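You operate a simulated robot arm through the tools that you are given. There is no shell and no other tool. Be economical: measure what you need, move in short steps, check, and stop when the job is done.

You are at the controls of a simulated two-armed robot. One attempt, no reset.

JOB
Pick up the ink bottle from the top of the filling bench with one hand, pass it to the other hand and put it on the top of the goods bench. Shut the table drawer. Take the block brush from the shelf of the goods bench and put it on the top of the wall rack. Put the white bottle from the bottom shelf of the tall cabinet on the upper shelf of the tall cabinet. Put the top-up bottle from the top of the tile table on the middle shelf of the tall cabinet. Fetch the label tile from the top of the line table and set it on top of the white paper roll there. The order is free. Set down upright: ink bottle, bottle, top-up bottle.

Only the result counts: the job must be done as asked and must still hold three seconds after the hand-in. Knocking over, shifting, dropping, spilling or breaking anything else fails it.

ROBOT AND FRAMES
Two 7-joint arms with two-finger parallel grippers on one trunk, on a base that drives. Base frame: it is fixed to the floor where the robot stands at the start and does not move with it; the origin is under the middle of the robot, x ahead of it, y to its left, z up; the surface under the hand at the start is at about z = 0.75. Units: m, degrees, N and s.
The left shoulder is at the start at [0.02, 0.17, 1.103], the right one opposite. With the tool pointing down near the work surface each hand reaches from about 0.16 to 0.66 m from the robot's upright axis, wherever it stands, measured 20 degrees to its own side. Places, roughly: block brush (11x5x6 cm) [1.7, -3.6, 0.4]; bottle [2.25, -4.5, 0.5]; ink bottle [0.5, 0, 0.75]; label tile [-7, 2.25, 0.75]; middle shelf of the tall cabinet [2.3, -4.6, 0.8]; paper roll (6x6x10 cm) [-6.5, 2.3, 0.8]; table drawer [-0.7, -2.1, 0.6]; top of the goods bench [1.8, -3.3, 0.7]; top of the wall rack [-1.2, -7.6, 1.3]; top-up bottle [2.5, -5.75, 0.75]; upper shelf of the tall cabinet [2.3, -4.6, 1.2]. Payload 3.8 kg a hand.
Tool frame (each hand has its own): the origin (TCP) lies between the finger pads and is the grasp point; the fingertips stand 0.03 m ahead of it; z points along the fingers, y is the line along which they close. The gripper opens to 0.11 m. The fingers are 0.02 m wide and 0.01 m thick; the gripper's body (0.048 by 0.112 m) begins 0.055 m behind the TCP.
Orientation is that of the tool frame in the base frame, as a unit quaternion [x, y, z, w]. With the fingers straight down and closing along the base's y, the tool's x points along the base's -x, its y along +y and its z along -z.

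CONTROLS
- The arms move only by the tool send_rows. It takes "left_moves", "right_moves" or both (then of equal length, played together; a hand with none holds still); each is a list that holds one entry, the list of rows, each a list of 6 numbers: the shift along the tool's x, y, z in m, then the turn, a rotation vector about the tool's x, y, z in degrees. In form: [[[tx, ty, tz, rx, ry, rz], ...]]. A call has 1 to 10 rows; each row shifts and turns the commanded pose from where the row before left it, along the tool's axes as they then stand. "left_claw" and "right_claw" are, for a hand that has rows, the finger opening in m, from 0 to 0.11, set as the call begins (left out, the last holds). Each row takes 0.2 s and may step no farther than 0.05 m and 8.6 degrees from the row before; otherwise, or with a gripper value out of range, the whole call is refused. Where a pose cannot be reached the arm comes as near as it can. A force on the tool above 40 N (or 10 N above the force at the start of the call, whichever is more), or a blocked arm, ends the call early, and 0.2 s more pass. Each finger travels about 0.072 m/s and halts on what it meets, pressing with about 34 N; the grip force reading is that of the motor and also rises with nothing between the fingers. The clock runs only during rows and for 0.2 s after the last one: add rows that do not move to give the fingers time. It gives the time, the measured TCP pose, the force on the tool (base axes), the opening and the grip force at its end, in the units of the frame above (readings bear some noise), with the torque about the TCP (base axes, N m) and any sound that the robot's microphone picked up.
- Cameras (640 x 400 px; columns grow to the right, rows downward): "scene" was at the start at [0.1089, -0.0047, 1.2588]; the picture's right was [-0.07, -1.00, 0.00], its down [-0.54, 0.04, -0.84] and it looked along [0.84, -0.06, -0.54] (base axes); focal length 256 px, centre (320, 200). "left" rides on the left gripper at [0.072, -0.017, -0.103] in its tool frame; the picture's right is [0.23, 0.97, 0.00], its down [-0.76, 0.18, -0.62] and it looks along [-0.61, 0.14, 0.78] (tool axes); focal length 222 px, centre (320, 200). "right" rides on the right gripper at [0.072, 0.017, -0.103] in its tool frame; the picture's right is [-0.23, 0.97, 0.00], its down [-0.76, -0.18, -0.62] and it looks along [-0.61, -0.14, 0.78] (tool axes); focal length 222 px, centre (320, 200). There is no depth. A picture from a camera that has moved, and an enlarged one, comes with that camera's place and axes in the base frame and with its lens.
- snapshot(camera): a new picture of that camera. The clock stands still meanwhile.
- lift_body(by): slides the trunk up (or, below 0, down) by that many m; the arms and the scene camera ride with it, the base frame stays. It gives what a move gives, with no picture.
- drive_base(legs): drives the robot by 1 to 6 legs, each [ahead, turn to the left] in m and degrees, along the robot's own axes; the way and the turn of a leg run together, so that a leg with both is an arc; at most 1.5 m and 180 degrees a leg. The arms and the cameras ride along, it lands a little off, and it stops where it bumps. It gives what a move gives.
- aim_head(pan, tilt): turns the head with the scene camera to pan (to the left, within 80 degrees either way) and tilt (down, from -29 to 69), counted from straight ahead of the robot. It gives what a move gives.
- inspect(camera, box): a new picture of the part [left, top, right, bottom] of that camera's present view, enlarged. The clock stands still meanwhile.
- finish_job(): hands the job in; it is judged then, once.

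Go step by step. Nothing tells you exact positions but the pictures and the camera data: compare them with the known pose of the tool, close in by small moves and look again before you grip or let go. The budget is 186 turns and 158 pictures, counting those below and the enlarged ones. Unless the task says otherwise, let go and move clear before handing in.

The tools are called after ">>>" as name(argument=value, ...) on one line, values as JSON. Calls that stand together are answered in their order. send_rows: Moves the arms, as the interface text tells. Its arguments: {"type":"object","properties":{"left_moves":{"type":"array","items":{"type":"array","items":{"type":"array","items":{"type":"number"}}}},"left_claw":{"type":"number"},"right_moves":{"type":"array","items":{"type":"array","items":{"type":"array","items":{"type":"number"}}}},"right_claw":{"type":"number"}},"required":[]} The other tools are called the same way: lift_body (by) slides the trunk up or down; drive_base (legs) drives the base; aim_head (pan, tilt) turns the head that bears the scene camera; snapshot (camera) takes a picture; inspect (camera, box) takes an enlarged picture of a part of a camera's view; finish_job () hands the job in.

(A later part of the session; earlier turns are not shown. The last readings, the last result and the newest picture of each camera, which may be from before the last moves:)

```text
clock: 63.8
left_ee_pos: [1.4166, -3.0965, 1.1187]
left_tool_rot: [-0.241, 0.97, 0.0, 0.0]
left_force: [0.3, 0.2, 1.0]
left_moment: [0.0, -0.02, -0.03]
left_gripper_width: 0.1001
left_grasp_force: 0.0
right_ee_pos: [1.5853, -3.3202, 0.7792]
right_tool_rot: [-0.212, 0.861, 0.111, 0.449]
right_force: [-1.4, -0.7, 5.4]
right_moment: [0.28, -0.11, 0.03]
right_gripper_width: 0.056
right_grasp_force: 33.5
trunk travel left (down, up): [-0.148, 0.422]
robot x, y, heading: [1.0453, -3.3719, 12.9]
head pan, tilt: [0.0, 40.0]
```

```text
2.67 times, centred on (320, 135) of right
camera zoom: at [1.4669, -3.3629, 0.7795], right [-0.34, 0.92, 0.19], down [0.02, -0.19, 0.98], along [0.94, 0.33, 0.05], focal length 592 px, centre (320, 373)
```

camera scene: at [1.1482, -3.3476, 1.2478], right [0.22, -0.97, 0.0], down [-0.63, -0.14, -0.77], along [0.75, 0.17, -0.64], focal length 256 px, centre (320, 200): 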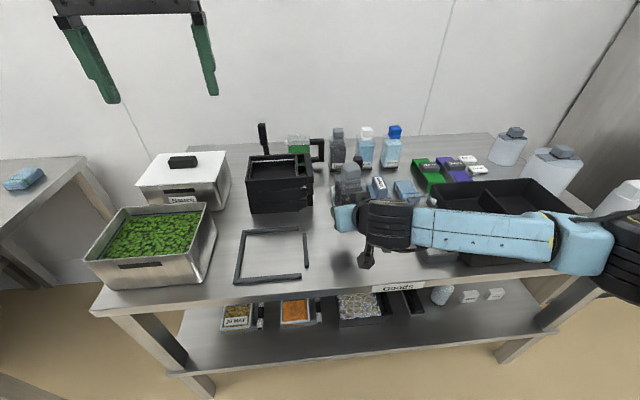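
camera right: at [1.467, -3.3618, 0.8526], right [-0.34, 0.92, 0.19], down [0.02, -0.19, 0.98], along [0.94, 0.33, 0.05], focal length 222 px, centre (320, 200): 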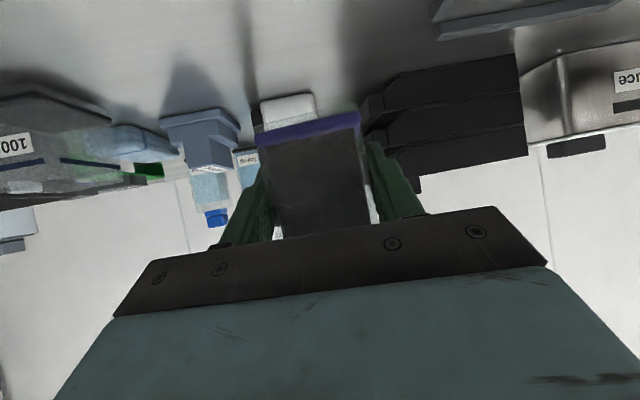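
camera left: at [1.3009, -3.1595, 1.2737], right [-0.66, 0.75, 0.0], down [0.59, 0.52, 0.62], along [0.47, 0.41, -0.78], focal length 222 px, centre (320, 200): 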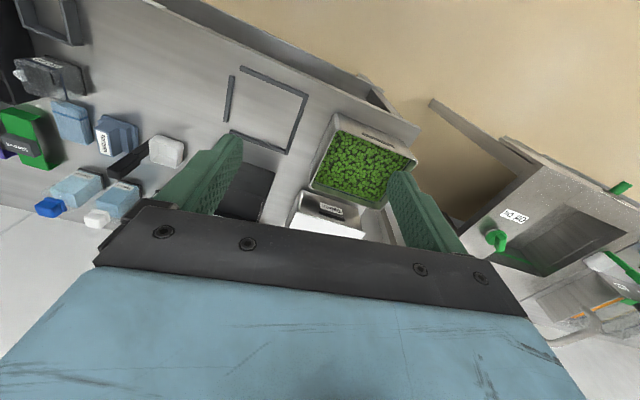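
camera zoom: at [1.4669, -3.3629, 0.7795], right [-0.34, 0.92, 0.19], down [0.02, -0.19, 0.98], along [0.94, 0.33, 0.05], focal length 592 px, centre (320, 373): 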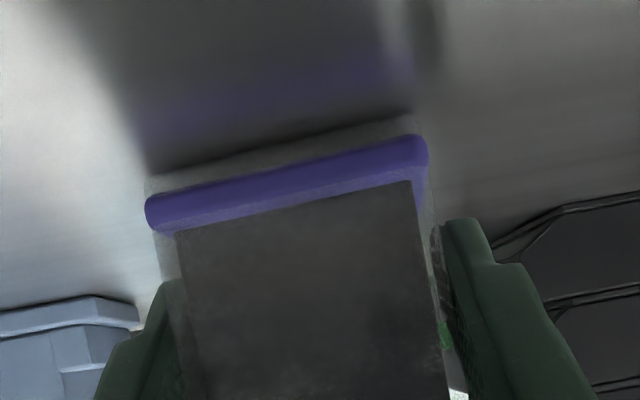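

Contact is felt (force turned upward). Releasing and backing off along the fingers.

>>> send_rows(right_moves=[[[0, 0, 0, 0, 0, 0], [0, 0, 0, 0, 0, 0], [0, 0, 0, 0, 0, 0], [0, 0, 0, 0, 0, 0], [0, 0, -0.03, 0, 0, 0], [0, 0, -0.04, 0, 0, 0], [0, 0, -0.05, 0, 0, 0], [0, 0, -0.05, 0, 0, 0], [0, 0, 0, 0, 0, 0]]], right_claw=0.1)

>>> snapshot(camera="right")

>>> snapshot(camera="scene")

```text
clock: 65.8
left_ee_pos: [1.4175, -3.0961, 1.1171]
left_tool_rot: [-0.242, 0.97, 0.0, -0.001]
left_force: [-0.2, -0.5, 0.4]
left_moment: [0.02, 0.02, -0.02]
left_gripper_width: 0.1002
left_grasp_force: 0.1
right_ee_pos: [1.46, -3.3826, 0.8734]
right_tool_rot: [-0.211, 0.862, 0.109, 0.448]
right_force: [-0.3, 0.1, 0.0]
right_moment: [0.0, -0.01, 0.01]
right_gripper_width: 0.1
right_grasp_force: 0.1
trunk travel left (down, up): [-0.148, 0.422]
robot x, y, heading: [1.05, -3.3711, 13.2]
head pan, tilt: [0.0, 40.0]
```

```text
130 pictures are left
camera right: at [1.3401, -3.4258, 0.8736], right [-0.33, 0.92, 0.19], down [0.02, -0.19, 0.98], along [0.94, 0.33, 0.04], focal length 222 px, centre (320, 200)
```

right: 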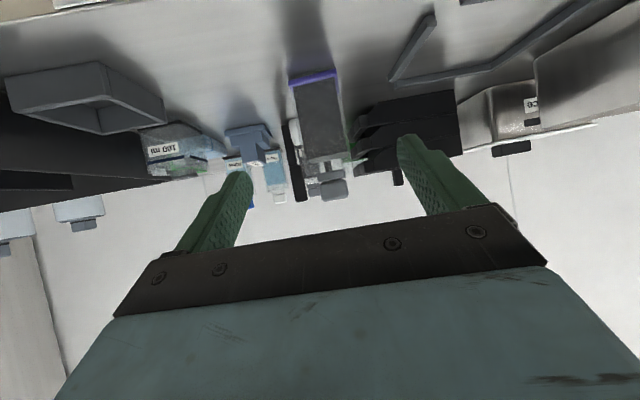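

```text
129 pictures are left
camera scene: at [1.1481, -3.3475, 1.1953], right [0.22, -0.97, 0.0], down [-0.63, -0.14, -0.77], along [0.75, 0.17, -0.64], focal length 256 px, centre (320, 200)
```

scene: 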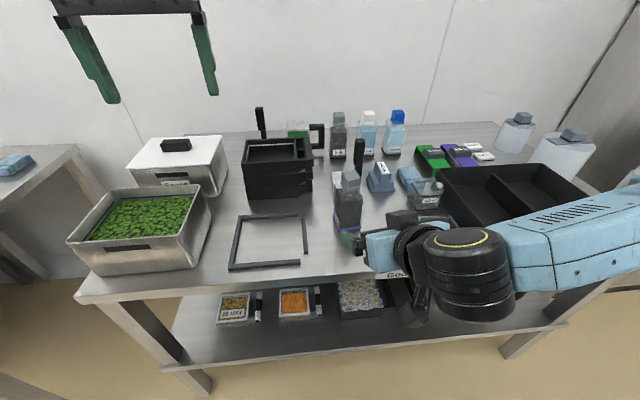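

The ink bottle stands upright on the goods bench. Now the brush on the shelf below; I'll withdraw the right arm, back off and look into the shelf.

>>> send_rows(right_moves=[[[-0.041, 0, -0.0286, 0, 0, 0], [-0.041, 0, -0.0286, 0, 0, 0], [-0.02, -0.03, -0.03, 0, 0, 0], [0, -0.04, -0.03, 0, 0, 0], [0, -0.04, -0.02, 0, 0, 0], [0, 0, 0, 0, 0, 0]]])

>>> drive_base(legs=[[-0.35, 0]])

>>> lift_body(by=-0.14)

>>> snapshot(camera="scene")

```text
clock: 67.2
left_ee_pos: [1.4177, -3.0957, 1.1186]
left_tool_rot: [-0.242, 0.97, 0.0, 0.0]
left_force: [0.1, 0.9, -0.4]
left_moment: [0.03, -0.04, 0.03]
left_gripper_width: 0.1002
left_grasp_force: 0.1
right_ee_pos: [1.4826, -3.5014, 1.0419]
right_tool_rot: [-0.212, 0.862, 0.11, 0.447]
right_force: [0.5, -0.1, -0.1]
right_moment: [-0.01, -0.02, 0.02]
right_gripper_width: 0.1001
right_grasp_force: 0.0
right hand out of reach, approached as far as the arm can: row 4
trunk travel left (down, up): [-0.148, 0.422]
robot x, y, heading: [1.0441, -3.3692, 13.3]
head pan, tilt: [0.0, 40.0]
```

```text
clock: 69.5
left_ee_pos: [1.0747, -3.173, 1.1193]
left_tool_rot: [-0.246, 0.969, 0.0, 0.001]
left_force: [-0.8, -0.1, -1.1]
left_moment: [0.02, -0.05, 0.01]
left_gripper_width: 0.1003
left_grasp_force: 0.1
right_ee_pos: [1.1441, -3.577, 1.0411]
right_tool_rot: [-0.215, 0.861, 0.112, 0.447]
right_force: [0.2, 0.0, 0.1]
right_moment: [-0.01, 0.03, 0.01]
right_gripper_width: 0.1
right_grasp_force: 0.2
trunk travel left (down, up): [-0.148, 0.422]
robot x, y, heading: [0.703, -3.449, 13.4]
head pan, tilt: [0.0, 40.0]
```

```text
clock: 71.2
left_ee_pos: [1.0757, -3.1731, 0.977]
left_tool_rot: [-0.247, 0.969, -0.001, 0.0]
left_force: [-0.2, 0.1, 0.3]
left_moment: [-0.02, 0.04, 0.01]
left_gripper_width: 0.1001
left_grasp_force: 0.0
right_ee_pos: [1.1442, -3.5772, 0.9014]
right_tool_rot: [-0.215, 0.862, 0.111, 0.446]
right_force: [-0.2, -0.2, -0.6]
right_moment: [0.0, 0.01, 0.02]
right_gripper_width: 0.1
right_grasp_force: 0.0
trunk travel left (down, up): [-0.007, 0.562]
robot x, y, heading: [0.7059, -3.4558, 13.4]
head pan, tilt: [0.0, 40.0]
```

```text
128 pictures are left
camera scene: at [0.8074, -3.4265, 1.0554], right [0.23, -0.97, 0.0], down [-0.63, -0.15, -0.77], along [0.75, 0.18, -0.64], focal length 256 px, centre (320, 200)
```

scene: 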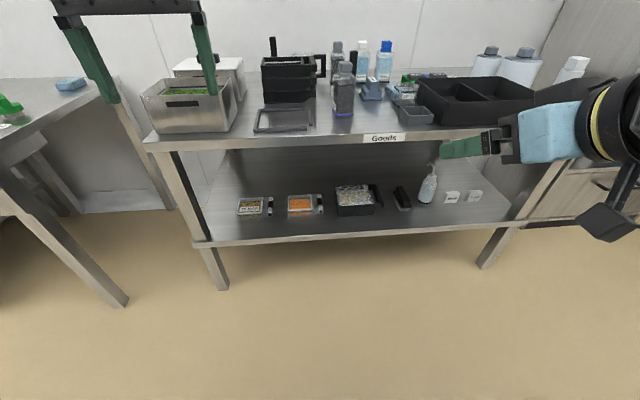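

>>> inspect(camera="scene", box=[320, 150, 480, 250])

```text
4.00 times, centred on (400, 200) of scene
camera zoom: at [0.8074, -3.4265, 1.0554], right [0.23, -0.97, 0.0], down [-0.63, -0.15, -0.77], along [0.75, 0.18, -0.64], focal length 1024 px, centre (0, 200)
```

zoom: 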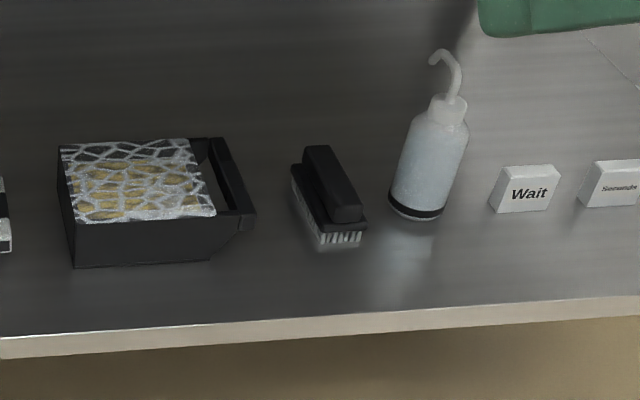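

The brush lies on the shelf (z≈0.34), bristles down, centre about [1.695, -3.567], long axis ~21°. I'll set the right hand to 45° tilt, azimuth 21°, and lower it in free space in front of the bench.

>>> send_rows(right_moves=[[[0, 0, 0, 0, 5, 0], [0, 0, 0, 0, 5, 0], [0, 0, 0, 4.95, 0, 4.95], [-0.035, -0.007, 0.035, 0, 0, 0], [-0.035, -0.007, 0.035, 0, 0, 0], [-0.035, -0.007, 0.035, 0, 0, 0], [0.0353, 0, 0.0353, 0, 0, 0], [0.0353, 0, 0.0353, 0, 0, 0], [0.0353, 0, 0.0353, 0, 0, 0], [0.0353, 0, 0.0353, 0, 0, 0]]])

>>> send_rows(right_moves=[[[0.0353, 0, 0.0353, 0, 0, 0], [0.0353, 0, 0.0353, 0, 0, 0], [0.0353, 0, 0.0353, 0, 0, 0], [0.0353, 0, 0.0353, 0, 0, 0], [0, 0, 0, 0, 0, 0]]])

```text
clock: 73.3
left_ee_pos: [1.0746, -3.1735, 0.9772]
left_tool_rot: [-0.246, 0.969, 0.0, 0.0]
left_force: [0.2, -0.3, -0.3]
left_moment: [0.01, 0.0, -0.02]
left_gripper_width: 0.1002
left_grasp_force: 0.1
right_ee_pos: [1.2867, -3.5379, 0.7011]
right_tool_rot: [-0.17, 0.909, 0.07, 0.374]
right_force: [1.1, -0.5, -0.5]
right_moment: [0.02, 0.01, 0.0]
right_gripper_width: 0.1002
right_grasp_force: 0.1
trunk travel left (down, up): [-0.007, 0.562]
robot x, y, heading: [0.7057, -3.4534, 13.4]
head pan, tilt: [0.0, 40.0]
```

```text
clock: 74.5
left_ee_pos: [1.0751, -3.1729, 0.9773]
left_tool_rot: [-0.246, 0.969, 0.0, -0.001]
left_force: [-0.2, -0.4, -0.1]
left_moment: [0.04, 0.02, 0.02]
left_gripper_width: 0.0998
left_grasp_force: 0.0
right_ee_pos: [1.2895, -3.5413, 0.498]
right_tool_rot: [-0.169, 0.909, 0.07, 0.375]
right_force: [0.1, 0.1, -0.3]
right_moment: [-0.01, -0.03, 0.0]
right_gripper_width: 0.1
right_grasp_force: 0.1
trunk travel left (down, up): [-0.007, 0.562]
robot x, y, heading: [0.7038, -3.4526, 13.6]
head pan, tilt: [0.0, 40.0]
```

The pose is reachable low down. Look with the right hand camera into the shelf to refine.

>>> snapshot(camera="right")

>>> aim_head(pan=-15, tilt=40)

>>> snapshot(camera="scene")

```text
126 pictures are left
camera right: at [1.168, -3.569, 0.52], right [-0.2, 0.97, 0.16], down [0.16, -0.13, 0.98], along [0.97, 0.22, -0.13], focal length 222 px, centre (320, 200)
```

right: 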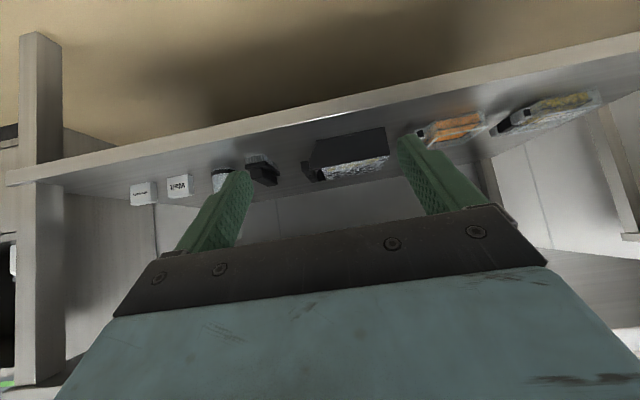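

```text
clock: 75.3
left_ee_pos: [1.0736, -3.173, 0.9772]
left_tool_rot: [-0.246, 0.969, 0.0, 0.0]
left_force: [0.7, -0.5, 0.3]
left_moment: [0.0, -0.01, -0.01]
left_gripper_width: 0.1002
left_grasp_force: 0.2
right_ee_pos: [1.2892, -3.5404, 0.4986]
right_tool_rot: [-0.17, 0.909, 0.069, 0.374]
right_force: [0.0, 0.6, 0.7]
right_moment: [-0.01, -0.01, 0.0]
right_gripper_width: 0.1001
right_grasp_force: 0.1
trunk travel left (down, up): [-0.007, 0.562]
robot x, y, heading: [0.7068, -3.4554, 13.2]
head pan, tilt: [-15.0, 40.0]
```

```text
125 pictures are left
camera scene: at [0.8097, -3.4485, 1.0553], right [-0.03, -1.0, 0.0], down [-0.64, 0.02, -0.77], along [0.77, -0.02, -0.64], focal length 256 px, centre (320, 200)
```

scene: 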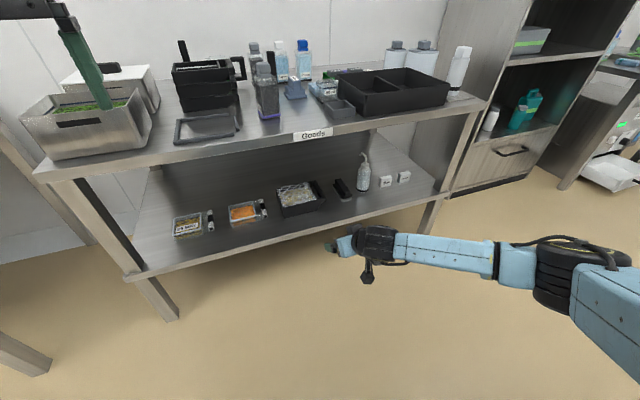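

>>> inspect(camera="scene", box=[290, 150, 410, 225])

>>> inspect(camera="right", box=[200, 120, 320, 195])

```text
5.33 times, centred on (350, 188) of scene
camera zoom: at [0.8097, -3.4485, 1.0553], right [-0.03, -1.0, 0.0], down [-0.64, 0.02, -0.77], along [0.77, -0.02, -0.64], focal length 1366 px, centre (160, 267)
```

zoom: 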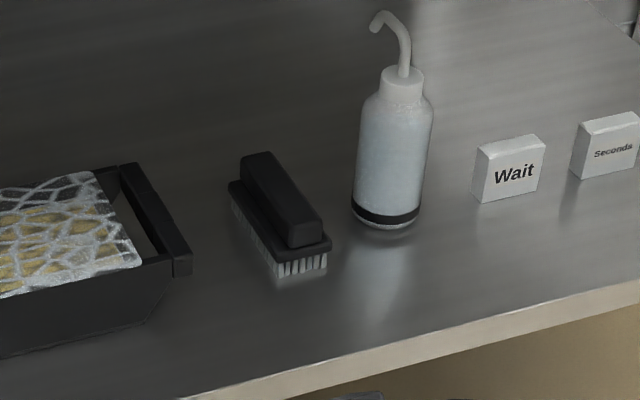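

```text
5.33 times, centred on (260, 158) of right
camera zoom: at [1.1679, -3.5689, 0.5205], right [-0.2, 0.97, 0.16], down [0.16, -0.13, 0.98], along [0.97, 0.22, -0.13], focal length 1185 px, centre (640, 427)
```

zoom: 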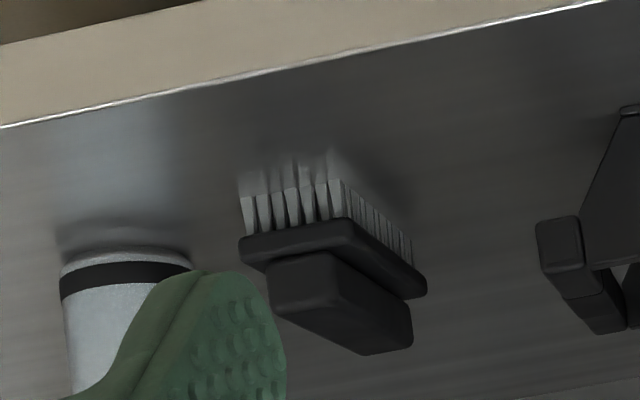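

The brush is now well located: centre [1.701, -3.576], axis azimuth ~15.5°, shelf z 0.34. I'll align the hand, set the opening to 8 cm and shift the base sideways.

>>> send_rows(right_moves=[[[0, 0, 0, 3.9, 0, 3.9], [0, 0, 0, 0, 0, 0]]], right_claw=0.085)

>>> drive_base(legs=[[0, -20], [0.17, 0], [0, 20]])

```text
clock: 75.9
left_ee_pos: [1.0739, -3.173, 0.9777]
left_tool_rot: [-0.245, 0.969, 0.0, 0.001]
left_force: [0.0, -0.1, 0.0]
left_moment: [-0.03, 0.0, 0.0]
left_gripper_width: 0.0999
left_grasp_force: 0.0
right_ee_pos: [1.2981, -3.5795, 0.501]
right_tool_rot: [-0.126, 0.917, 0.052, 0.375]
right_force: [-0.9, 0.1, 0.2]
right_moment: [-0.02, -0.02, 0.0]
right_gripper_width: 0.085
right_grasp_force: 0.0
right hand out of reach, approached as far as the arm can: row 1
trunk travel left (down, up): [-0.007, 0.562]
robot x, y, heading: [0.7034, -3.4514, 13.3]
head pan, tilt: [-15.0, 40.0]
```

```text
clock: 79.5
left_ee_pos: [1.247, -3.1931, 0.9775]
left_tool_rot: [-0.243, 0.97, 0.0, -0.001]
left_force: [-0.9, -0.3, 0.0]
left_moment: [-0.03, -0.01, 0.0]
left_gripper_width: 0.1002
left_grasp_force: 0.1
right_ee_pos: [1.4687, -3.6011, 0.5001]
right_tool_rot: [-0.124, 0.917, 0.052, 0.375]
right_force: [0.3, 0.4, -0.1]
right_moment: [-0.03, 0.02, 0.0]
right_gripper_width: 0.0851
right_grasp_force: 0.1
trunk travel left (down, up): [-0.007, 0.562]
robot x, y, heading: [0.8747, -3.4694, 13.0]
head pan, tilt: [-15.0, 40.0]
```

Aligned at azimuth 15.6°. Shifting slightly right/down, then driving 22 cm forward to hover over the brush.

>>> send_rows(right_moves=[[[0.014, -0.014, 0.014, 0, 0, 0], [0.014, -0.014, 0.014, 0, 0, 0], [0, 0, 0, 0, 0, 0]]])

>>> drive_base(legs=[[0.12, 0]])

>>> snapshot(camera="right")

>>> snapshot(camera="scene")

```text
clock: 80.3
left_ee_pos: [1.2468, -3.1935, 0.9772]
left_tool_rot: [-0.244, 0.97, -0.001, 0.001]
left_force: [-0.8, -0.5, -0.2]
left_moment: [-0.02, 0.0, 0.01]
left_gripper_width: 0.1001
left_grasp_force: 0.0
right_ee_pos: [1.4763, -3.6295, 0.464]
right_tool_rot: [-0.124, 0.917, 0.051, 0.375]
right_force: [0.2, 0.4, 0.6]
right_moment: [-0.01, 0.04, -0.02]
right_gripper_width: 0.0853
right_grasp_force: 0.1
trunk travel left (down, up): [-0.007, 0.562]
robot x, y, heading: [0.8769, -3.4699, 13.3]
head pan, tilt: [-15.0, 40.0]
```

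```text
clock: 81.6
left_ee_pos: [1.3632, -3.1666, 0.9773]
left_tool_rot: [-0.243, 0.97, 0.001, 0.0]
left_force: [-0.1, 0.2, -0.3]
left_moment: [-0.03, -0.03, 0.01]
left_gripper_width: 0.0999
left_grasp_force: 0.0
right_ee_pos: [1.5945, -3.6011, 0.4644]
right_tool_rot: [-0.124, 0.917, 0.051, 0.376]
right_force: [0.5, 0.3, -0.3]
right_moment: [0.02, 0.01, -0.01]
right_gripper_width: 0.0849
right_grasp_force: 0.0
trunk travel left (down, up): [-0.007, 0.562]
robot x, y, heading: [0.9946, -3.4451, 13.2]
head pan, tilt: [-15.0, 40.0]
```

```text
122 pictures are left
camera right: at [1.4699, -3.6175, 0.4868], right [-0.1, 0.98, 0.16], down [0.15, -0.14, 0.98], along [0.98, 0.12, -0.13], focal length 222 px, centre (320, 200)
```

right: 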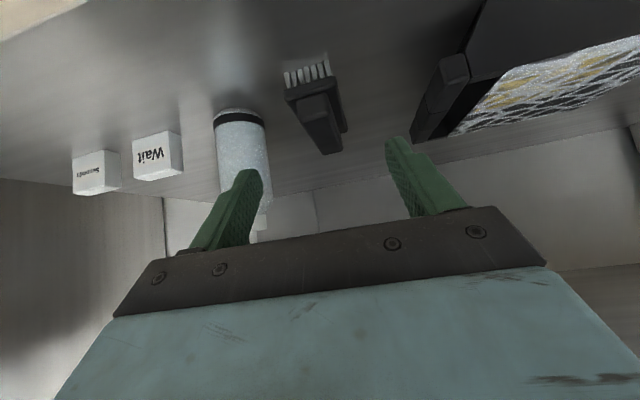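

```text
121 pictures are left
camera scene: at [1.0972, -3.4407, 1.0553], right [-0.03, -1.0, 0.0], down [-0.64, 0.02, -0.77], along [0.77, -0.03, -0.64], focal length 256 px, centre (320, 200)
```

scene: 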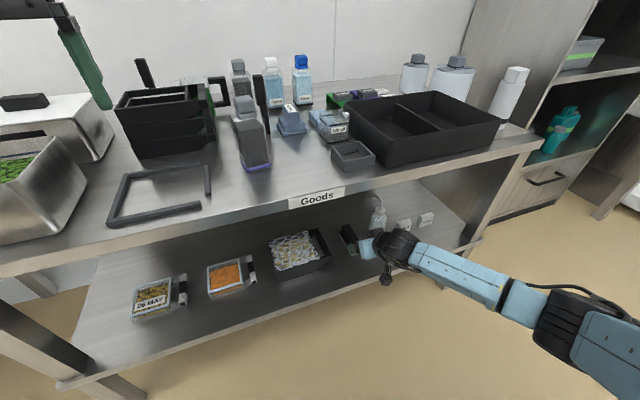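

The brush is straight ahead of the fingers. Driving 7 cm more, then extending 2.8 cm with the arm.

>>> drive_base(legs=[[0.07, 0]])

>>> send_rows(right_moves=[[[-0.02, 0, 0.02, 0, 0, 0], [0, 0, 0, 0, 0, 0]]])

>>> snapshot(camera="right")

```text
clock: 82.6
left_ee_pos: [1.4298, -3.1508, 0.9773]
left_tool_rot: [-0.243, 0.97, 0.0, 0.001]
left_force: [0.2, -0.4, 0.4]
left_moment: [0.01, -0.01, -0.02]
left_gripper_width: 0.0999
left_grasp_force: 0.0
right_ee_pos: [1.6609, -3.5863, 0.4637]
right_tool_rot: [-0.124, 0.917, 0.051, 0.375]
right_force: [-0.3, -0.2, 0.1]
right_moment: [0.02, -0.03, 0.02]
right_gripper_width: 0.085
right_grasp_force: 0.1
trunk travel left (down, up): [-0.007, 0.562]
robot x, y, heading: [1.0603, -3.4293, 13.4]
head pan, tilt: [-15.0, 40.0]
```

```text
clock: 83.2
left_ee_pos: [1.4304, -3.151, 0.9777]
left_tool_rot: [-0.244, 0.97, 0.0, 0.0]
left_force: [0.0, 0.5, -0.8]
left_moment: [0.0, -0.01, 0.02]
left_gripper_width: 0.1001
left_grasp_force: 0.0
right_ee_pos: [1.6875, -3.5785, 0.4641]
right_tool_rot: [-0.124, 0.918, 0.051, 0.374]
right_force: [-0.2, 0.7, 0.2]
right_moment: [-0.04, 0.01, -0.01]
right_gripper_width: 0.0849
right_grasp_force: 0.0
trunk travel left (down, up): [-0.007, 0.562]
robot x, y, heading: [1.0607, -3.43, 13.2]
head pan, tilt: [-15.0, 40.0]
```

```text
120 pictures are left
camera right: at [1.564, -3.595, 0.487], right [-0.1, 0.98, 0.16], down [0.15, -0.14, 0.98], along [0.98, 0.12, -0.13], focal length 222 px, centre (320, 200)
```

right: 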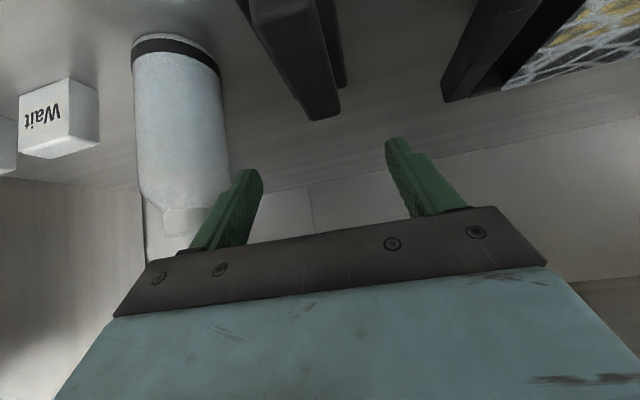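

The brush lies right below the TCP. Descending.

>>> send_rows(right_moves=[[[0.0212, 0, 0.0212, 0, 0, 0], [0.0212, 0, 0.0212, 0, 0, 0], [0.0141, 0, 0.0141, 0, 0, 0], [0, 0, 0, 0, 0, 0]]])

>>> snapshot(camera="right")

```text
clock: 84.2
left_ee_pos: [1.4288, -3.1513, 0.9777]
left_tool_rot: [-0.243, 0.97, 0.0, 0.001]
left_force: [0.5, -0.5, 0.7]
left_moment: [0.0, 0.0, -0.02]
left_gripper_width: 0.1
left_grasp_force: 0.0
right_ee_pos: [1.6875, -3.5793, 0.3841]
right_tool_rot: [-0.123, 0.918, 0.05, 0.374]
right_force: [-0.6, -0.8, 0.2]
right_moment: [0.0, 0.0, -0.03]
right_gripper_width: 0.085
right_grasp_force: 0.1
trunk travel left (down, up): [-0.007, 0.562]
robot x, y, heading: [1.059, -3.4252, 12.9]
head pan, tilt: [-15.0, 40.0]
```

```text
119 pictures are left
camera right: at [1.5641, -3.5964, 0.4074], right [-0.1, 0.98, 0.16], down [0.15, -0.14, 0.98], along [0.98, 0.12, -0.13], focal length 222 px, centre (320, 200)
```

right: 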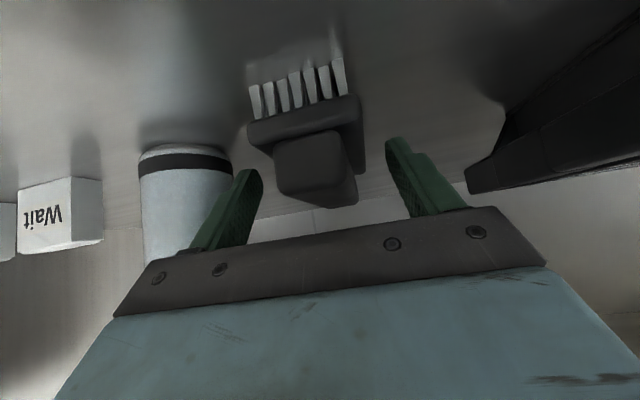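

The brush sits between the fingers. Closing and lifting a little.

>>> send_rows(right_moves=[[[0, 0, 0, 0, 0, 0], [0, 0, 0, 0, 0, 0], [0, 0, 0, 0, 0, 0], [0, 0, 0, 0, 0, 0], [0, 0, 0, 0, 0, 0]]], right_claw=0.01)

>>> send_rows(right_moves=[[[-0.0212, 0, -0.0212, 0, 0, 0], [-0.0212, 0, -0.0212, 0, 0, 0], [-0.0212, 0, -0.0212, 0, 0, 0], [0, 0, 0, 0, 0, 0]]])

>>> snapshot(camera="right")

```text
clock: 85.4
left_ee_pos: [1.4303, -3.1519, 0.9777]
left_tool_rot: [-0.243, 0.97, 0.0, 0.0]
left_force: [0.1, 0.1, 0.4]
left_moment: [-0.02, 0.0, 0.01]
left_gripper_width: 0.0998
left_grasp_force: 0.1
right_ee_pos: [1.6884, -3.5798, 0.3843]
right_tool_rot: [-0.123, 0.917, 0.051, 0.376]
right_force: [0.4, 0.9, 0.8]
right_moment: [0.03, -0.03, 0.0]
right_gripper_width: 0.0495
right_grasp_force: 34.2
trunk travel left (down, up): [-0.007, 0.562]
robot x, y, heading: [1.0593, -3.4262, 13.2]
head pan, tilt: [-15.0, 40.0]
```

```text
clock: 86.4
left_ee_pos: [1.4303, -3.1519, 0.9767]
left_tool_rot: [-0.243, 0.97, 0.0, 0.0]
left_force: [-1.3, 0.3, 0.1]
left_moment: [-0.03, -0.01, -0.01]
left_gripper_width: 0.1001
left_grasp_force: 0.1
right_ee_pos: [1.6871, -3.5774, 0.4726]
right_tool_rot: [-0.123, 0.917, 0.051, 0.375]
right_force: [0.0, -0.4, -1.2]
right_moment: [-0.01, 0.02, 0.01]
right_gripper_width: 0.0492
right_grasp_force: 34.6
trunk travel left (down, up): [-0.007, 0.562]
robot x, y, heading: [1.0597, -3.4279, 13.1]
head pan, tilt: [-15.0, 40.0]
```

```text
118 pictures are left
camera right: at [1.5631, -3.5945, 0.4951], right [-0.1, 0.98, 0.16], down [0.15, -0.14, 0.98], along [0.98, 0.12, -0.13], focal length 222 px, centre (320, 200)
```

right: 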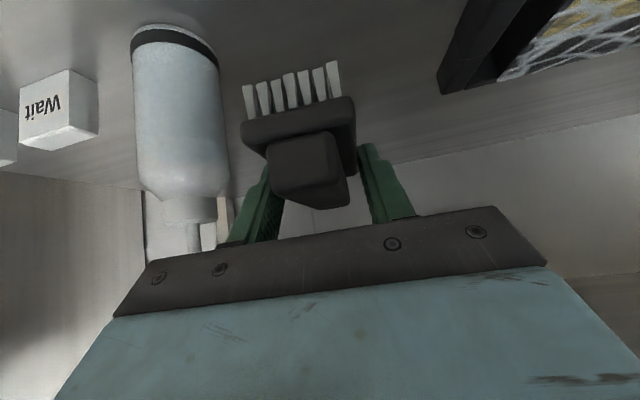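

Brush held level. Backing straight out of the shelf, then raising the arm and trunk.

>>> drive_base(legs=[[-0.42, 0]])

>>> lift_body(by=0.2)

>>> send_rows(right_moves=[[[-0.0353, 0, -0.0353, 0, 0, 0], [-0.0353, 0, -0.0353, 0, 0, 0], [-0.0353, 0, -0.0353, 0, 0, 0], [-0.0353, 0, -0.0353, 0, 0, 0], [-0.0353, 0, -0.0353, 0, 0, 0], [0.03, 0.02, -0.03, 0, 0, 0], [0.03, 0.02, -0.03, 0, 0, 0], [0.03, 0.02, -0.03, 0, 0, 0], [0, 0, 0, 0, 0, 0]]])

>>> aim_head(pan=-50, tilt=15)

>>> snapshot(camera="scene")

```text
clock: 89.0
left_ee_pos: [1.0194, -3.245, 0.9783]
left_tool_rot: [-0.247, 0.969, 0.001, 0.0]
left_force: [-0.2, -0.4, -0.9]
left_moment: [-0.02, -0.04, -0.03]
left_gripper_width: 0.1
left_grasp_force: 0.1
right_ee_pos: [1.279, -3.6708, 0.4715]
right_tool_rot: [-0.126, 0.917, 0.052, 0.374]
right_force: [0.1, 0.3, -1.7]
right_moment: [0.01, 0.04, -0.03]
right_gripper_width: 0.0487
right_grasp_force: 34.2
trunk travel left (down, up): [-0.007, 0.562]
robot x, y, heading: [0.6543, -3.5274, 13.5]
head pan, tilt: [-15.0, 40.0]
```

```text
clock: 91.1
left_ee_pos: [1.0183, -3.2455, 1.1777]
left_tool_rot: [-0.247, 0.969, 0.0, -0.001]
left_force: [0.6, -0.2, -0.4]
left_moment: [-0.01, 0.03, 0.0]
left_gripper_width: 0.0997
left_grasp_force: 0.1
right_ee_pos: [1.2792, -3.6707, 0.6724]
right_tool_rot: [-0.126, 0.917, 0.053, 0.375]
right_force: [0.2, 0.1, -0.9]
right_moment: [0.0, 0.02, 0.0]
right_gripper_width: 0.0491
right_grasp_force: 34.0
trunk travel left (down, up): [-0.208, 0.362]
robot x, y, heading: [0.6466, -3.5263, 13.2]
head pan, tilt: [-15.0, 40.0]
```

```text
clock: 93.1
left_ee_pos: [1.0191, -3.2453, 1.1767]
left_tool_rot: [-0.246, 0.969, 0.0, 0.0]
left_force: [0.0, 0.3, 0.4]
left_moment: [0.03, 0.01, -0.01]
left_gripper_width: 0.1
left_grasp_force: 0.0
right_ee_pos: [1.1424, -3.648, 0.9273]
right_tool_rot: [-0.127, 0.917, 0.053, 0.374]
right_force: [-0.2, 0.1, -1.2]
right_moment: [0.01, 0.0, -0.02]
right_gripper_width: 0.0487
right_grasp_force: 34.1
trunk travel left (down, up): [-0.208, 0.362]
robot x, y, heading: [0.6537, -3.5217, 13.7]
head pan, tilt: [-15.0, 40.0]
```

```text
clock: 94.2
left_ee_pos: [1.0188, -3.2449, 1.1773]
left_tool_rot: [-0.246, 0.969, 0.0, -0.001]
left_force: [-1.2, -0.4, 0.2]
left_moment: [-0.02, 0.01, 0.01]
left_gripper_width: 0.1001
left_grasp_force: 0.1
right_ee_pos: [1.1426, -3.6476, 0.9269]
right_tool_rot: [-0.126, 0.917, 0.052, 0.375]
right_force: [0.6, 0.2, -1.8]
right_moment: [0.0, 0.03, 0.02]
right_gripper_width: 0.0491
right_grasp_force: 33.6
trunk travel left (down, up): [-0.208, 0.362]
robot x, y, heading: [0.6527, -3.5267, 13.4]
head pan, tilt: [-50.0, 15.0]
```

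```text
117 pictures are left
camera scene: at [0.7446, -3.5744, 1.2948], right [-0.6, -0.8, 0.0], down [-0.21, 0.15, -0.97], along [0.78, -0.57, -0.26], focal length 256 px, centre (320, 200)
```

scene: 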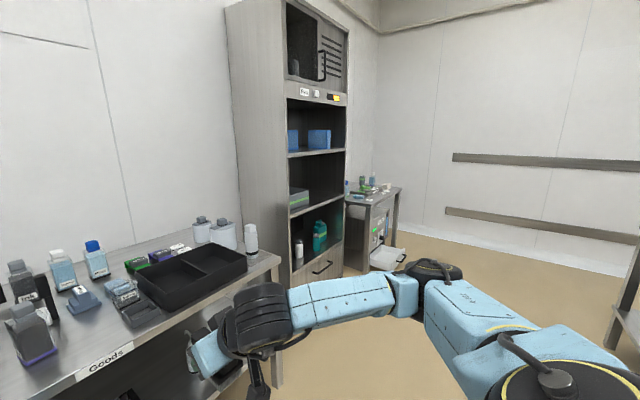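

I see the tall cabinet beyond the goods bench with three open shelves; its front faces the same way as the bench. Driving to stand ~0.7 m before it.

>>> drive_base(legs=[[0, -71.4], [1.45, 0], [0, 74.5]])

>>> aim_head(pan=0, tilt=30)

>>> snapshot(camera="scene")

```text
clock: 107.6
left_ee_pos: [1.732, -4.4543, 1.1768]
left_tool_rot: [-0.263, 0.965, 0.001, 0.0]
left_force: [-0.5, 0.3, -0.2]
left_moment: [0.0, 0.0, -0.01]
left_gripper_width: 0.0999
left_grasp_force: 0.1
right_ee_pos: [1.8687, -4.853, 0.9265]
right_tool_rot: [-0.141, 0.915, 0.058, 0.374]
right_force: [0.2, 0.2, -0.4]
right_moment: [-0.01, 0.0, 0.01]
right_gripper_width: 0.0491
right_grasp_force: 34.8
trunk travel left (down, up): [-0.208, 0.362]
robot x, y, heading: [1.3727, -4.7462, 15.4]
head pan, tilt: [-50.0, 15.0]
```

```text
clock: 108.8
left_ee_pos: [1.7321, -4.4556, 1.1775]
left_tool_rot: [-0.262, 0.965, 0.0, 0.0]
left_force: [-0.3, -0.7, -0.1]
left_moment: [-0.01, 0.02, 0.0]
left_gripper_width: 0.1001
left_grasp_force: 0.0
right_ee_pos: [1.8701, -4.8535, 0.9276]
right_tool_rot: [-0.142, 0.914, 0.059, 0.375]
right_force: [0.6, -0.4, -0.4]
right_moment: [0.04, 0.01, -0.02]
right_gripper_width: 0.0489
right_grasp_force: 33.5
trunk travel left (down, up): [-0.208, 0.362]
robot x, y, heading: [1.3719, -4.7453, 15.6]
head pan, tilt: [0.0, 30.0]
```

```text
116 pictures are left
camera scene: at [1.4795, -4.7164, 1.2707], right [0.26, -0.96, 0.0], down [-0.48, -0.13, -0.87], along [0.84, 0.23, -0.5], focal length 256 px, centre (320, 200)
```

scene: 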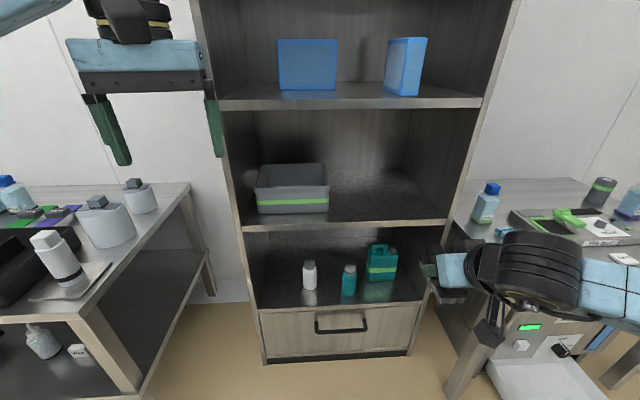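

The white bottle stands near the front of the bottom shelf (z≈0.41) at about [2.185, -4.48]; upper shelf z≈1.16 has free room between the blue boxes. I'll tuck the right hand and set the left hand to a 45° forward tilt.

>>> send_rows(left_moves=[[[0, 0, 0, 0, 0, 7.87], [0, 0, 0, 0, 0, 7.87], [0, 0, 0, 0, 0, 7.87], [0, 0, 0, 0, -7.5, 0], [0, 0, 0, 0, -7.5, 0], [0, 0, 0, 0, -7.5, 0], [0, 0, 0, 0, -7.5, 0], [0, 0, 0, 0, -7.5, 0], [0, 0, 0, 0, -7.5, 0], [0, 0, 0, 0, 0, 0]]], right_moves=[[[0.035, 0, -0.035, 0, 0, 0], [0.035, 0, -0.035, 0, 0, 0], [0.035, 0, -0.035, 0, 0, 0], [0, 0, 0, 0, 0, 0], [0, 0, 0, 0, 0, 0], [0, 0, 0, 0, 0, 0], [0, 0, 0, 0, 0, 0], [0, 0, 0, 0, 0, 0], [0, 0, 0, 0, 0, 0], [0, 0, 0, 0, 0, 0]]])

>>> lift_body(by=-0.2)

>>> snapshot(camera="scene")

```text
clock: 111.0
left_ee_pos: [1.7324, -4.4544, 1.1771]
left_tool_rot: [-0.055, 0.922, 0.023, 0.383]
left_force: [-0.3, 0.1, 0.6]
left_moment: [0.01, 0.02, 0.01]
left_gripper_width: 0.1
left_grasp_force: 0.0
right_ee_pos: [1.816, -4.8795, 0.9056]
right_tool_rot: [-0.141, 0.915, 0.058, 0.373]
right_force: [0.4, -0.8, -1.7]
right_moment: [-0.01, -0.01, -0.04]
right_gripper_width: 0.0488
right_grasp_force: 34.1
right hand out of reach, approached as far as the arm can: row 2, 3
trunk travel left (down, up): [-0.208, 0.362]
robot x, y, heading: [1.3704, -4.7457, 15.3]
head pan, tilt: [0.0, 30.0]
```

```text
clock: 113.2
left_ee_pos: [1.7316, -4.4533, 0.977]
left_tool_rot: [-0.054, 0.922, 0.023, 0.382]
left_force: [0.4, -0.9, 0.9]
left_moment: [0.01, 0.02, 0.07]
left_gripper_width: 0.1001
left_grasp_force: 0.1
right_ee_pos: [1.8159, -4.8803, 0.7057]
right_tool_rot: [-0.142, 0.915, 0.059, 0.373]
right_force: [-0.4, 0.4, -1.0]
right_moment: [-0.04, 0.0, 0.03]
right_gripper_width: 0.0489
right_grasp_force: 33.7
trunk travel left (down, up): [-0.007, 0.562]
robot x, y, heading: [1.3728, -4.7483, 15.2]
head pan, tilt: [0.0, 30.0]
```

```text
115 pictures are left
camera scene: at [1.4794, -4.7163, 1.0708], right [0.26, -0.96, 0.0], down [-0.48, -0.13, -0.87], along [0.84, 0.23, -0.5], focal length 256 px, centre (320, 200)
```

scene: 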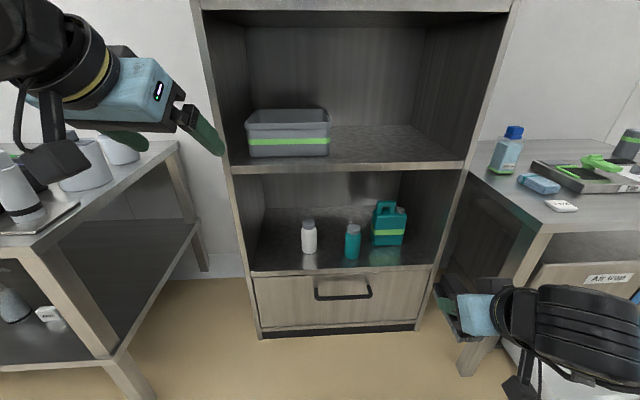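

Bottle fixed at [2.175, -4.484], shelf z≈0.42. Lowering the left hand to shelf height here in free space, and raising the right hand inboard so it clears the tile table.

>>> send_rows(left_moves=[[[0.0353, 0, 0.0353, 0, 0, 0], [0.0353, 0, 0.0353, 0, 0, 0], [0.0353, 0, 0.0353, 0, 0, 0], [0.0353, 0, 0.0353, 0, 0, 0], [0.0353, 0, 0.0353, 0, 0, 0], [0.0353, 0, 0.0353, 0, 0, 0], [0.0353, 0, 0.0353, 0, 0, 0], [0.0353, 0, 0.0353, 0, 0, 0], [0.0353, 0, 0.0353, 0, 0, 0], [0, 0, 0, 0, 0, 0]]], right_moves=[[[-0.035, 0, -0.035, 0, 0, 0], [-0.035, 0, -0.035, 0, 0, 0], [-0.035, 0, -0.035, 0, 0, 0], [-0.035, 0, -0.035, 0, 0, 0], [0, 0.04, 0, 0, 0, 0], [0, 0.04, 0, 0, 0, 0], [0, 0, 0, 0, 0, 0], [0, 0, 0, 0, 0, 0], [0, 0, 0, 0, 0, 0], [0, 0, 0, 0, 0, 0]]])

>>> inspect(camera="scene", box=[260, 190, 440, 280])

```text
clock: 115.3
left_ee_pos: [1.7316, -4.4541, 0.5248]
left_tool_rot: [-0.054, 0.922, 0.022, 0.382]
left_force: [0.0, -1.0, 0.8]
left_moment: [0.01, 0.04, 0.02]
left_gripper_width: 0.1
left_grasp_force: 0.0
right_ee_pos: [1.8027, -4.8004, 0.9033]
right_tool_rot: [-0.141, 0.915, 0.058, 0.374]
right_force: [-0.2, -0.5, -0.7]
right_moment: [0.01, -0.02, 0.0]
right_gripper_width: 0.0491
right_grasp_force: 34.2
right hand out of reach, approached as far as the arm can: row 1
trunk travel left (down, up): [-0.007, 0.562]
robot x, y, heading: [1.3719, -4.7435, 15.5]
head pan, tilt: [0.0, 30.0]
```

```text
3.56 times, centred on (350, 235) of scene
camera zoom: at [1.4794, -4.7163, 1.0707], right [0.26, -0.96, 0.0], down [-0.48, -0.13, -0.87], along [0.84, 0.23, -0.5], focal length 911 px, centre (213, 76)
```

zoom: 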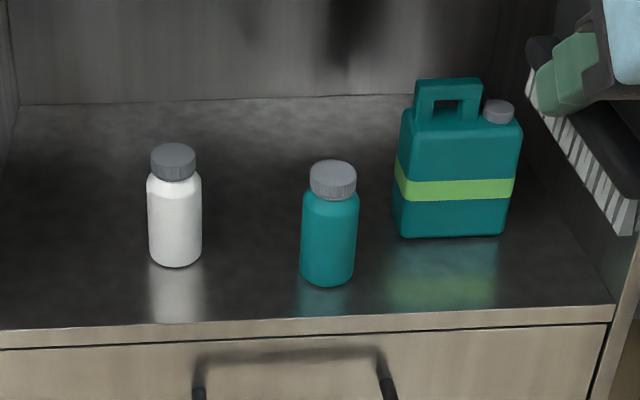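

The bottle is 5.7 cm wide, 13.4 cm tall at [2.187, -4.481]. Driving to a pre-grasp stand, then extending the left arm.

>>> drive_base(legs=[[0, -37.2], [0.261, 0], [0, 38.4]])

>>> send_rows(left_moves=[[[-0.035, 0.0075, 0.035, 0, 0, 0], [-0.035, 0.0075, 0.035, 0, 0, 0], [0.0245, 0, 0.0245, 0, 0, 0], [0, 0, 0, 0, 0, 0]]])

>>> snapshot(camera="left")

>>> snapshot(camera="scene")

```text
clock: 120.8
left_ee_pos: [1.9589, -4.5458, 0.5245]
left_tool_rot: [-0.062, 0.922, 0.026, 0.382]
left_force: [-1.3, -0.5, 0.6]
left_moment: [0.01, 0.02, 0.0]
left_gripper_width: 0.1002
left_grasp_force: 0.0
right_ee_pos: [2.0376, -4.8899, 0.9029]
right_tool_rot: [-0.148, 0.914, 0.061, 0.373]
right_force: [-0.3, -0.4, -1.7]
right_moment: [-0.02, 0.07, 0.02]
right_gripper_width: 0.049
right_grasp_force: 34.1
trunk travel left (down, up): [-0.007, 0.562]
robot x, y, heading: [1.606, -4.8436, 16.3]
head pan, tilt: [0.0, 30.0]
```

```text
clock: 121.8
left_ee_pos: [2.0559, -4.5184, 0.4903]
left_tool_rot: [-0.062, 0.922, 0.025, 0.382]
left_force: [0.2, -0.7, 0.0]
left_moment: [0.0, 0.0, -0.01]
left_gripper_width: 0.0998
left_grasp_force: 0.1
right_ee_pos: [2.0374, -4.8902, 0.9034]
right_tool_rot: [-0.148, 0.914, 0.061, 0.373]
right_force: [0.0, 0.3, -1.2]
right_moment: [0.01, -0.01, 0.0]
right_gripper_width: 0.0488
right_grasp_force: 33.7
trunk travel left (down, up): [-0.007, 0.562]
robot x, y, heading: [1.6039, -4.8449, 16.2]
head pan, tilt: [0.0, 30.0]
```

```text
113 pictures are left
camera left: at [1.9352, -4.5517, 0.5129], right [-0.29, 0.94, -0.16], down [0.07, 0.19, 0.98], along [0.95, 0.27, -0.12], focal length 222 px, centre (320, 200)
```

left: 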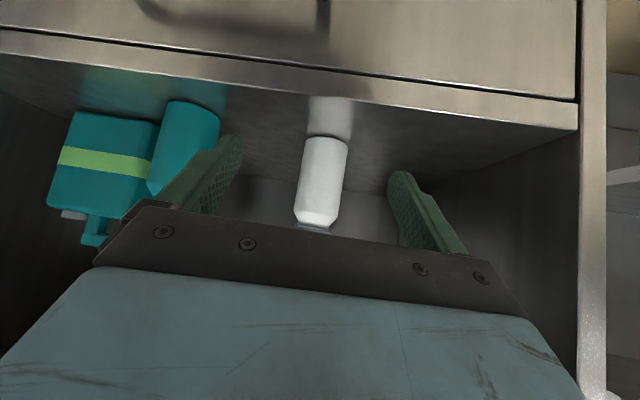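

```text
112 pictures are left
camera scene: at [1.7123, -4.8111, 1.0707], right [0.28, -0.96, 0.0], down [-0.48, -0.14, -0.87], along [0.83, 0.24, -0.5], focal length 256 px, centre (320, 200)
```

scene: 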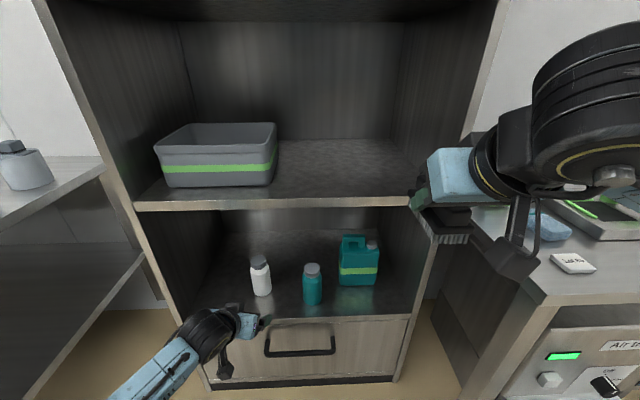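

Path is clear and aligned. Driving 5 cm and extending the arm 7.5 cm onto the bottle.

>>> drive_base(legs=[[0.05, 0]])

>>> send_rows(left_moves=[[[-0.026, 0.006, 0.026, 0, 0, 0], [-0.026, 0.006, 0.026, 0, 0, 0], [0, 0, 0, 0, 0, 0]]])

>>> snapshot(camera="left")

```text
clock: 122.7
left_ee_pos: [2.1022, -4.5035, 0.4919]
left_tool_rot: [-0.062, 0.922, 0.025, 0.382]
left_force: [-0.5, -0.6, 0.2]
left_moment: [0.0, -0.05, 0.01]
left_gripper_width: 0.1001
left_grasp_force: 0.0
right_ee_pos: [2.0844, -4.8754, 0.9023]
right_tool_rot: [-0.149, 0.914, 0.062, 0.372]
right_force: [-0.6, 0.1, -1.3]
right_moment: [0.0, 0.02, 0.02]
right_gripper_width: 0.049
right_grasp_force: 34.1
trunk travel left (down, up): [-0.007, 0.562]
robot x, y, heading: [1.6491, -4.8333, 16.3]
head pan, tilt: [0.0, 30.0]
```

```text
clock: 123.5
left_ee_pos: [2.1751, -4.4816, 0.4913]
left_tool_rot: [-0.062, 0.922, 0.026, 0.382]
left_force: [-0.9, -0.6, 0.0]
left_moment: [-0.01, -0.03, -0.03]
left_gripper_width: 0.1
left_grasp_force: 0.1
right_ee_pos: [2.0839, -4.8761, 0.9032]
right_tool_rot: [-0.148, 0.914, 0.06, 0.373]
right_force: [0.1, -0.8, -0.5]
right_moment: [0.01, 0.04, -0.02]
right_gripper_width: 0.0489
right_grasp_force: 34.2
trunk travel left (down, up): [-0.007, 0.562]
robot x, y, heading: [1.656, -4.8336, 16.1]
head pan, tilt: [0.0, 30.0]
```

```text
111 pictures are left
camera left: at [2.0532, -4.5167, 0.5137], right [-0.29, 0.94, -0.16], down [0.07, 0.19, 0.98], along [0.95, 0.27, -0.12], focal length 222 px, centre (320, 200)
```

left: 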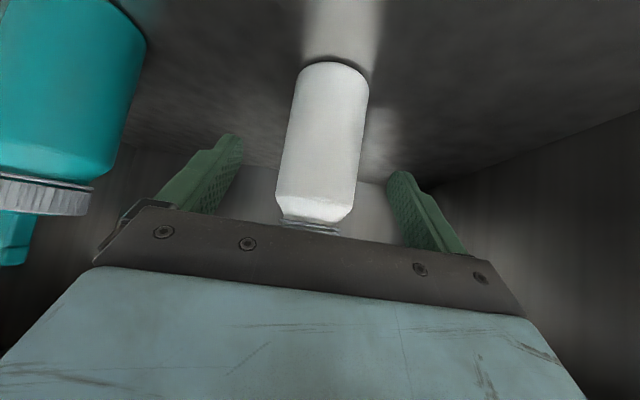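

The bottle axis is about 2 cm further in; advancing slightly, then closing.

>>> send_rows(left_moves=[[[-0.012, 0.002, 0.012, 0, 0, 0], [0, 0, 0, 0, 0, 0]]])

>>> send_rows(left_moves=[[[0, 0, 0, 0, 0, 0], [0, 0, 0, 0, 0, 0], [0, 0, 0, 0, 0, 0], [0, 0, 0, 0, 0, 0], [0, 0, 0, 0, 0, 0]]], left_claw=0.02)

>>> snapshot(camera="left")

```text
clock: 124.1
left_ee_pos: [2.1906, -4.4781, 0.4916]
left_tool_rot: [-0.062, 0.922, 0.026, 0.381]
left_force: [0.1, 0.2, -0.3]
left_moment: [0.0, -0.01, 0.0]
left_gripper_width: 0.1001
left_grasp_force: 0.1
right_ee_pos: [2.0844, -4.876, 0.9021]
right_tool_rot: [-0.149, 0.914, 0.061, 0.372]
right_force: [0.1, -0.3, -1.3]
right_moment: [-0.03, 0.02, 0.01]
right_gripper_width: 0.0489
right_grasp_force: 33.6
trunk travel left (down, up): [-0.007, 0.562]
robot x, y, heading: [1.6528, -4.8312, 16.1]
head pan, tilt: [0.0, 30.0]
```

```text
clock: 125.3
left_ee_pos: [2.1907, -4.4783, 0.4923]
left_tool_rot: [-0.062, 0.922, 0.025, 0.382]
left_force: [-0.7, 1.4, 0.3]
left_moment: [0.02, -0.03, 0.01]
left_gripper_width: 0.057
left_grasp_force: 34.1
right_ee_pos: [2.0843, -4.8761, 0.9025]
right_tool_rot: [-0.149, 0.914, 0.062, 0.373]
right_force: [0.5, 0.1, -1.8]
right_moment: [0.0, 0.0, 0.01]
right_gripper_width: 0.0492
right_grasp_force: 33.9
trunk travel left (down, up): [-0.007, 0.562]
robot x, y, heading: [1.6532, -4.8304, 16.4]
head pan, tilt: [0.0, 30.0]
```

```text
110 pictures are left
camera left: at [2.0694, -4.513, 0.5143], right [-0.29, 0.94, -0.16], down [0.07, 0.19, 0.98], along [0.95, 0.27, -0.12], focal length 222 px, centre (320, 200)
```

left: 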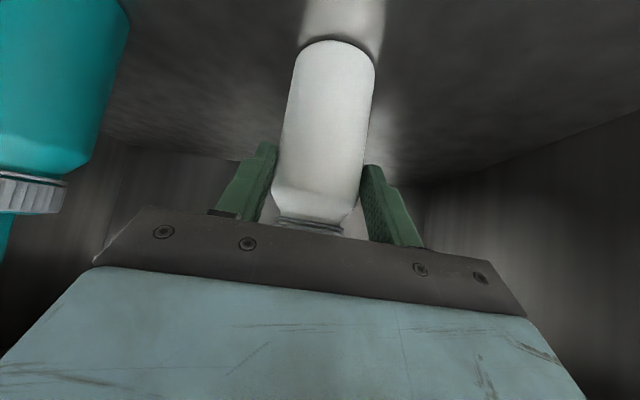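

Gripped (5.7 cm). Lifting 3 cm, backing out, then raising the trunk for the upper shelf.

>>> send_rows(left_moves=[[[-0.0071, 0, -0.0071, 0, 0, 0], [-0.0177, 0, -0.0177, 0, 0, 0], [0, 0, 0, 0, 0, 0]]])

>>> drive_base(legs=[[-0.35, 0]])

>>> lift_body(by=0.5)

>>> snapshot(camera="scene")

```text
clock: 126.1
left_ee_pos: [2.1914, -4.4757, 0.5262]
left_tool_rot: [-0.063, 0.922, 0.027, 0.381]
left_force: [-0.1, 0.3, -2.3]
left_moment: [0.0, 0.07, -0.02]
left_gripper_width: 0.0569
left_grasp_force: 33.8
right_ee_pos: [2.084, -4.8769, 0.9033]
right_tool_rot: [-0.149, 0.914, 0.061, 0.373]
right_force: [0.8, 0.1, -0.7]
right_moment: [-0.01, 0.01, 0.0]
right_gripper_width: 0.0491
right_grasp_force: 34.3
trunk travel left (down, up): [-0.007, 0.562]
robot x, y, heading: [1.6526, -4.8317, 16.4]
head pan, tilt: [0.0, 30.0]
```

```text
clock: 128.4
left_ee_pos: [1.8566, -4.5744, 0.5267]
left_tool_rot: [-0.062, 0.922, 0.026, 0.381]
left_force: [-0.1, 0.2, -3.3]
left_moment: [-0.01, 0.07, 0.03]
left_gripper_width: 0.0568
left_grasp_force: 34.1
right_ee_pos: [1.7497, -4.9733, 0.9028]
right_tool_rot: [-0.148, 0.914, 0.061, 0.373]
right_force: [-1.0, 0.5, -0.4]
right_moment: [-0.02, 0.01, -0.01]
right_gripper_width: 0.0492
right_grasp_force: 34.0
trunk travel left (down, up): [-0.007, 0.562]
robot x, y, heading: [1.3148, -4.931, 16.0]
head pan, tilt: [0.0, 30.0]
```

```text
refused: 0.5 is not a number from -0.4 to 0.4
```

```text
109 pictures are left
camera scene: at [1.424, -4.8949, 1.0707], right [0.28, -0.96, 0.0], down [-0.48, -0.14, -0.87], along [0.83, 0.24, -0.5], focal length 256 px, centre (320, 200)
```

scene: 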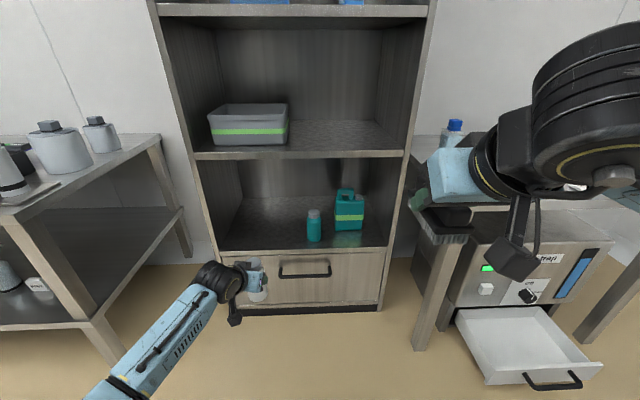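

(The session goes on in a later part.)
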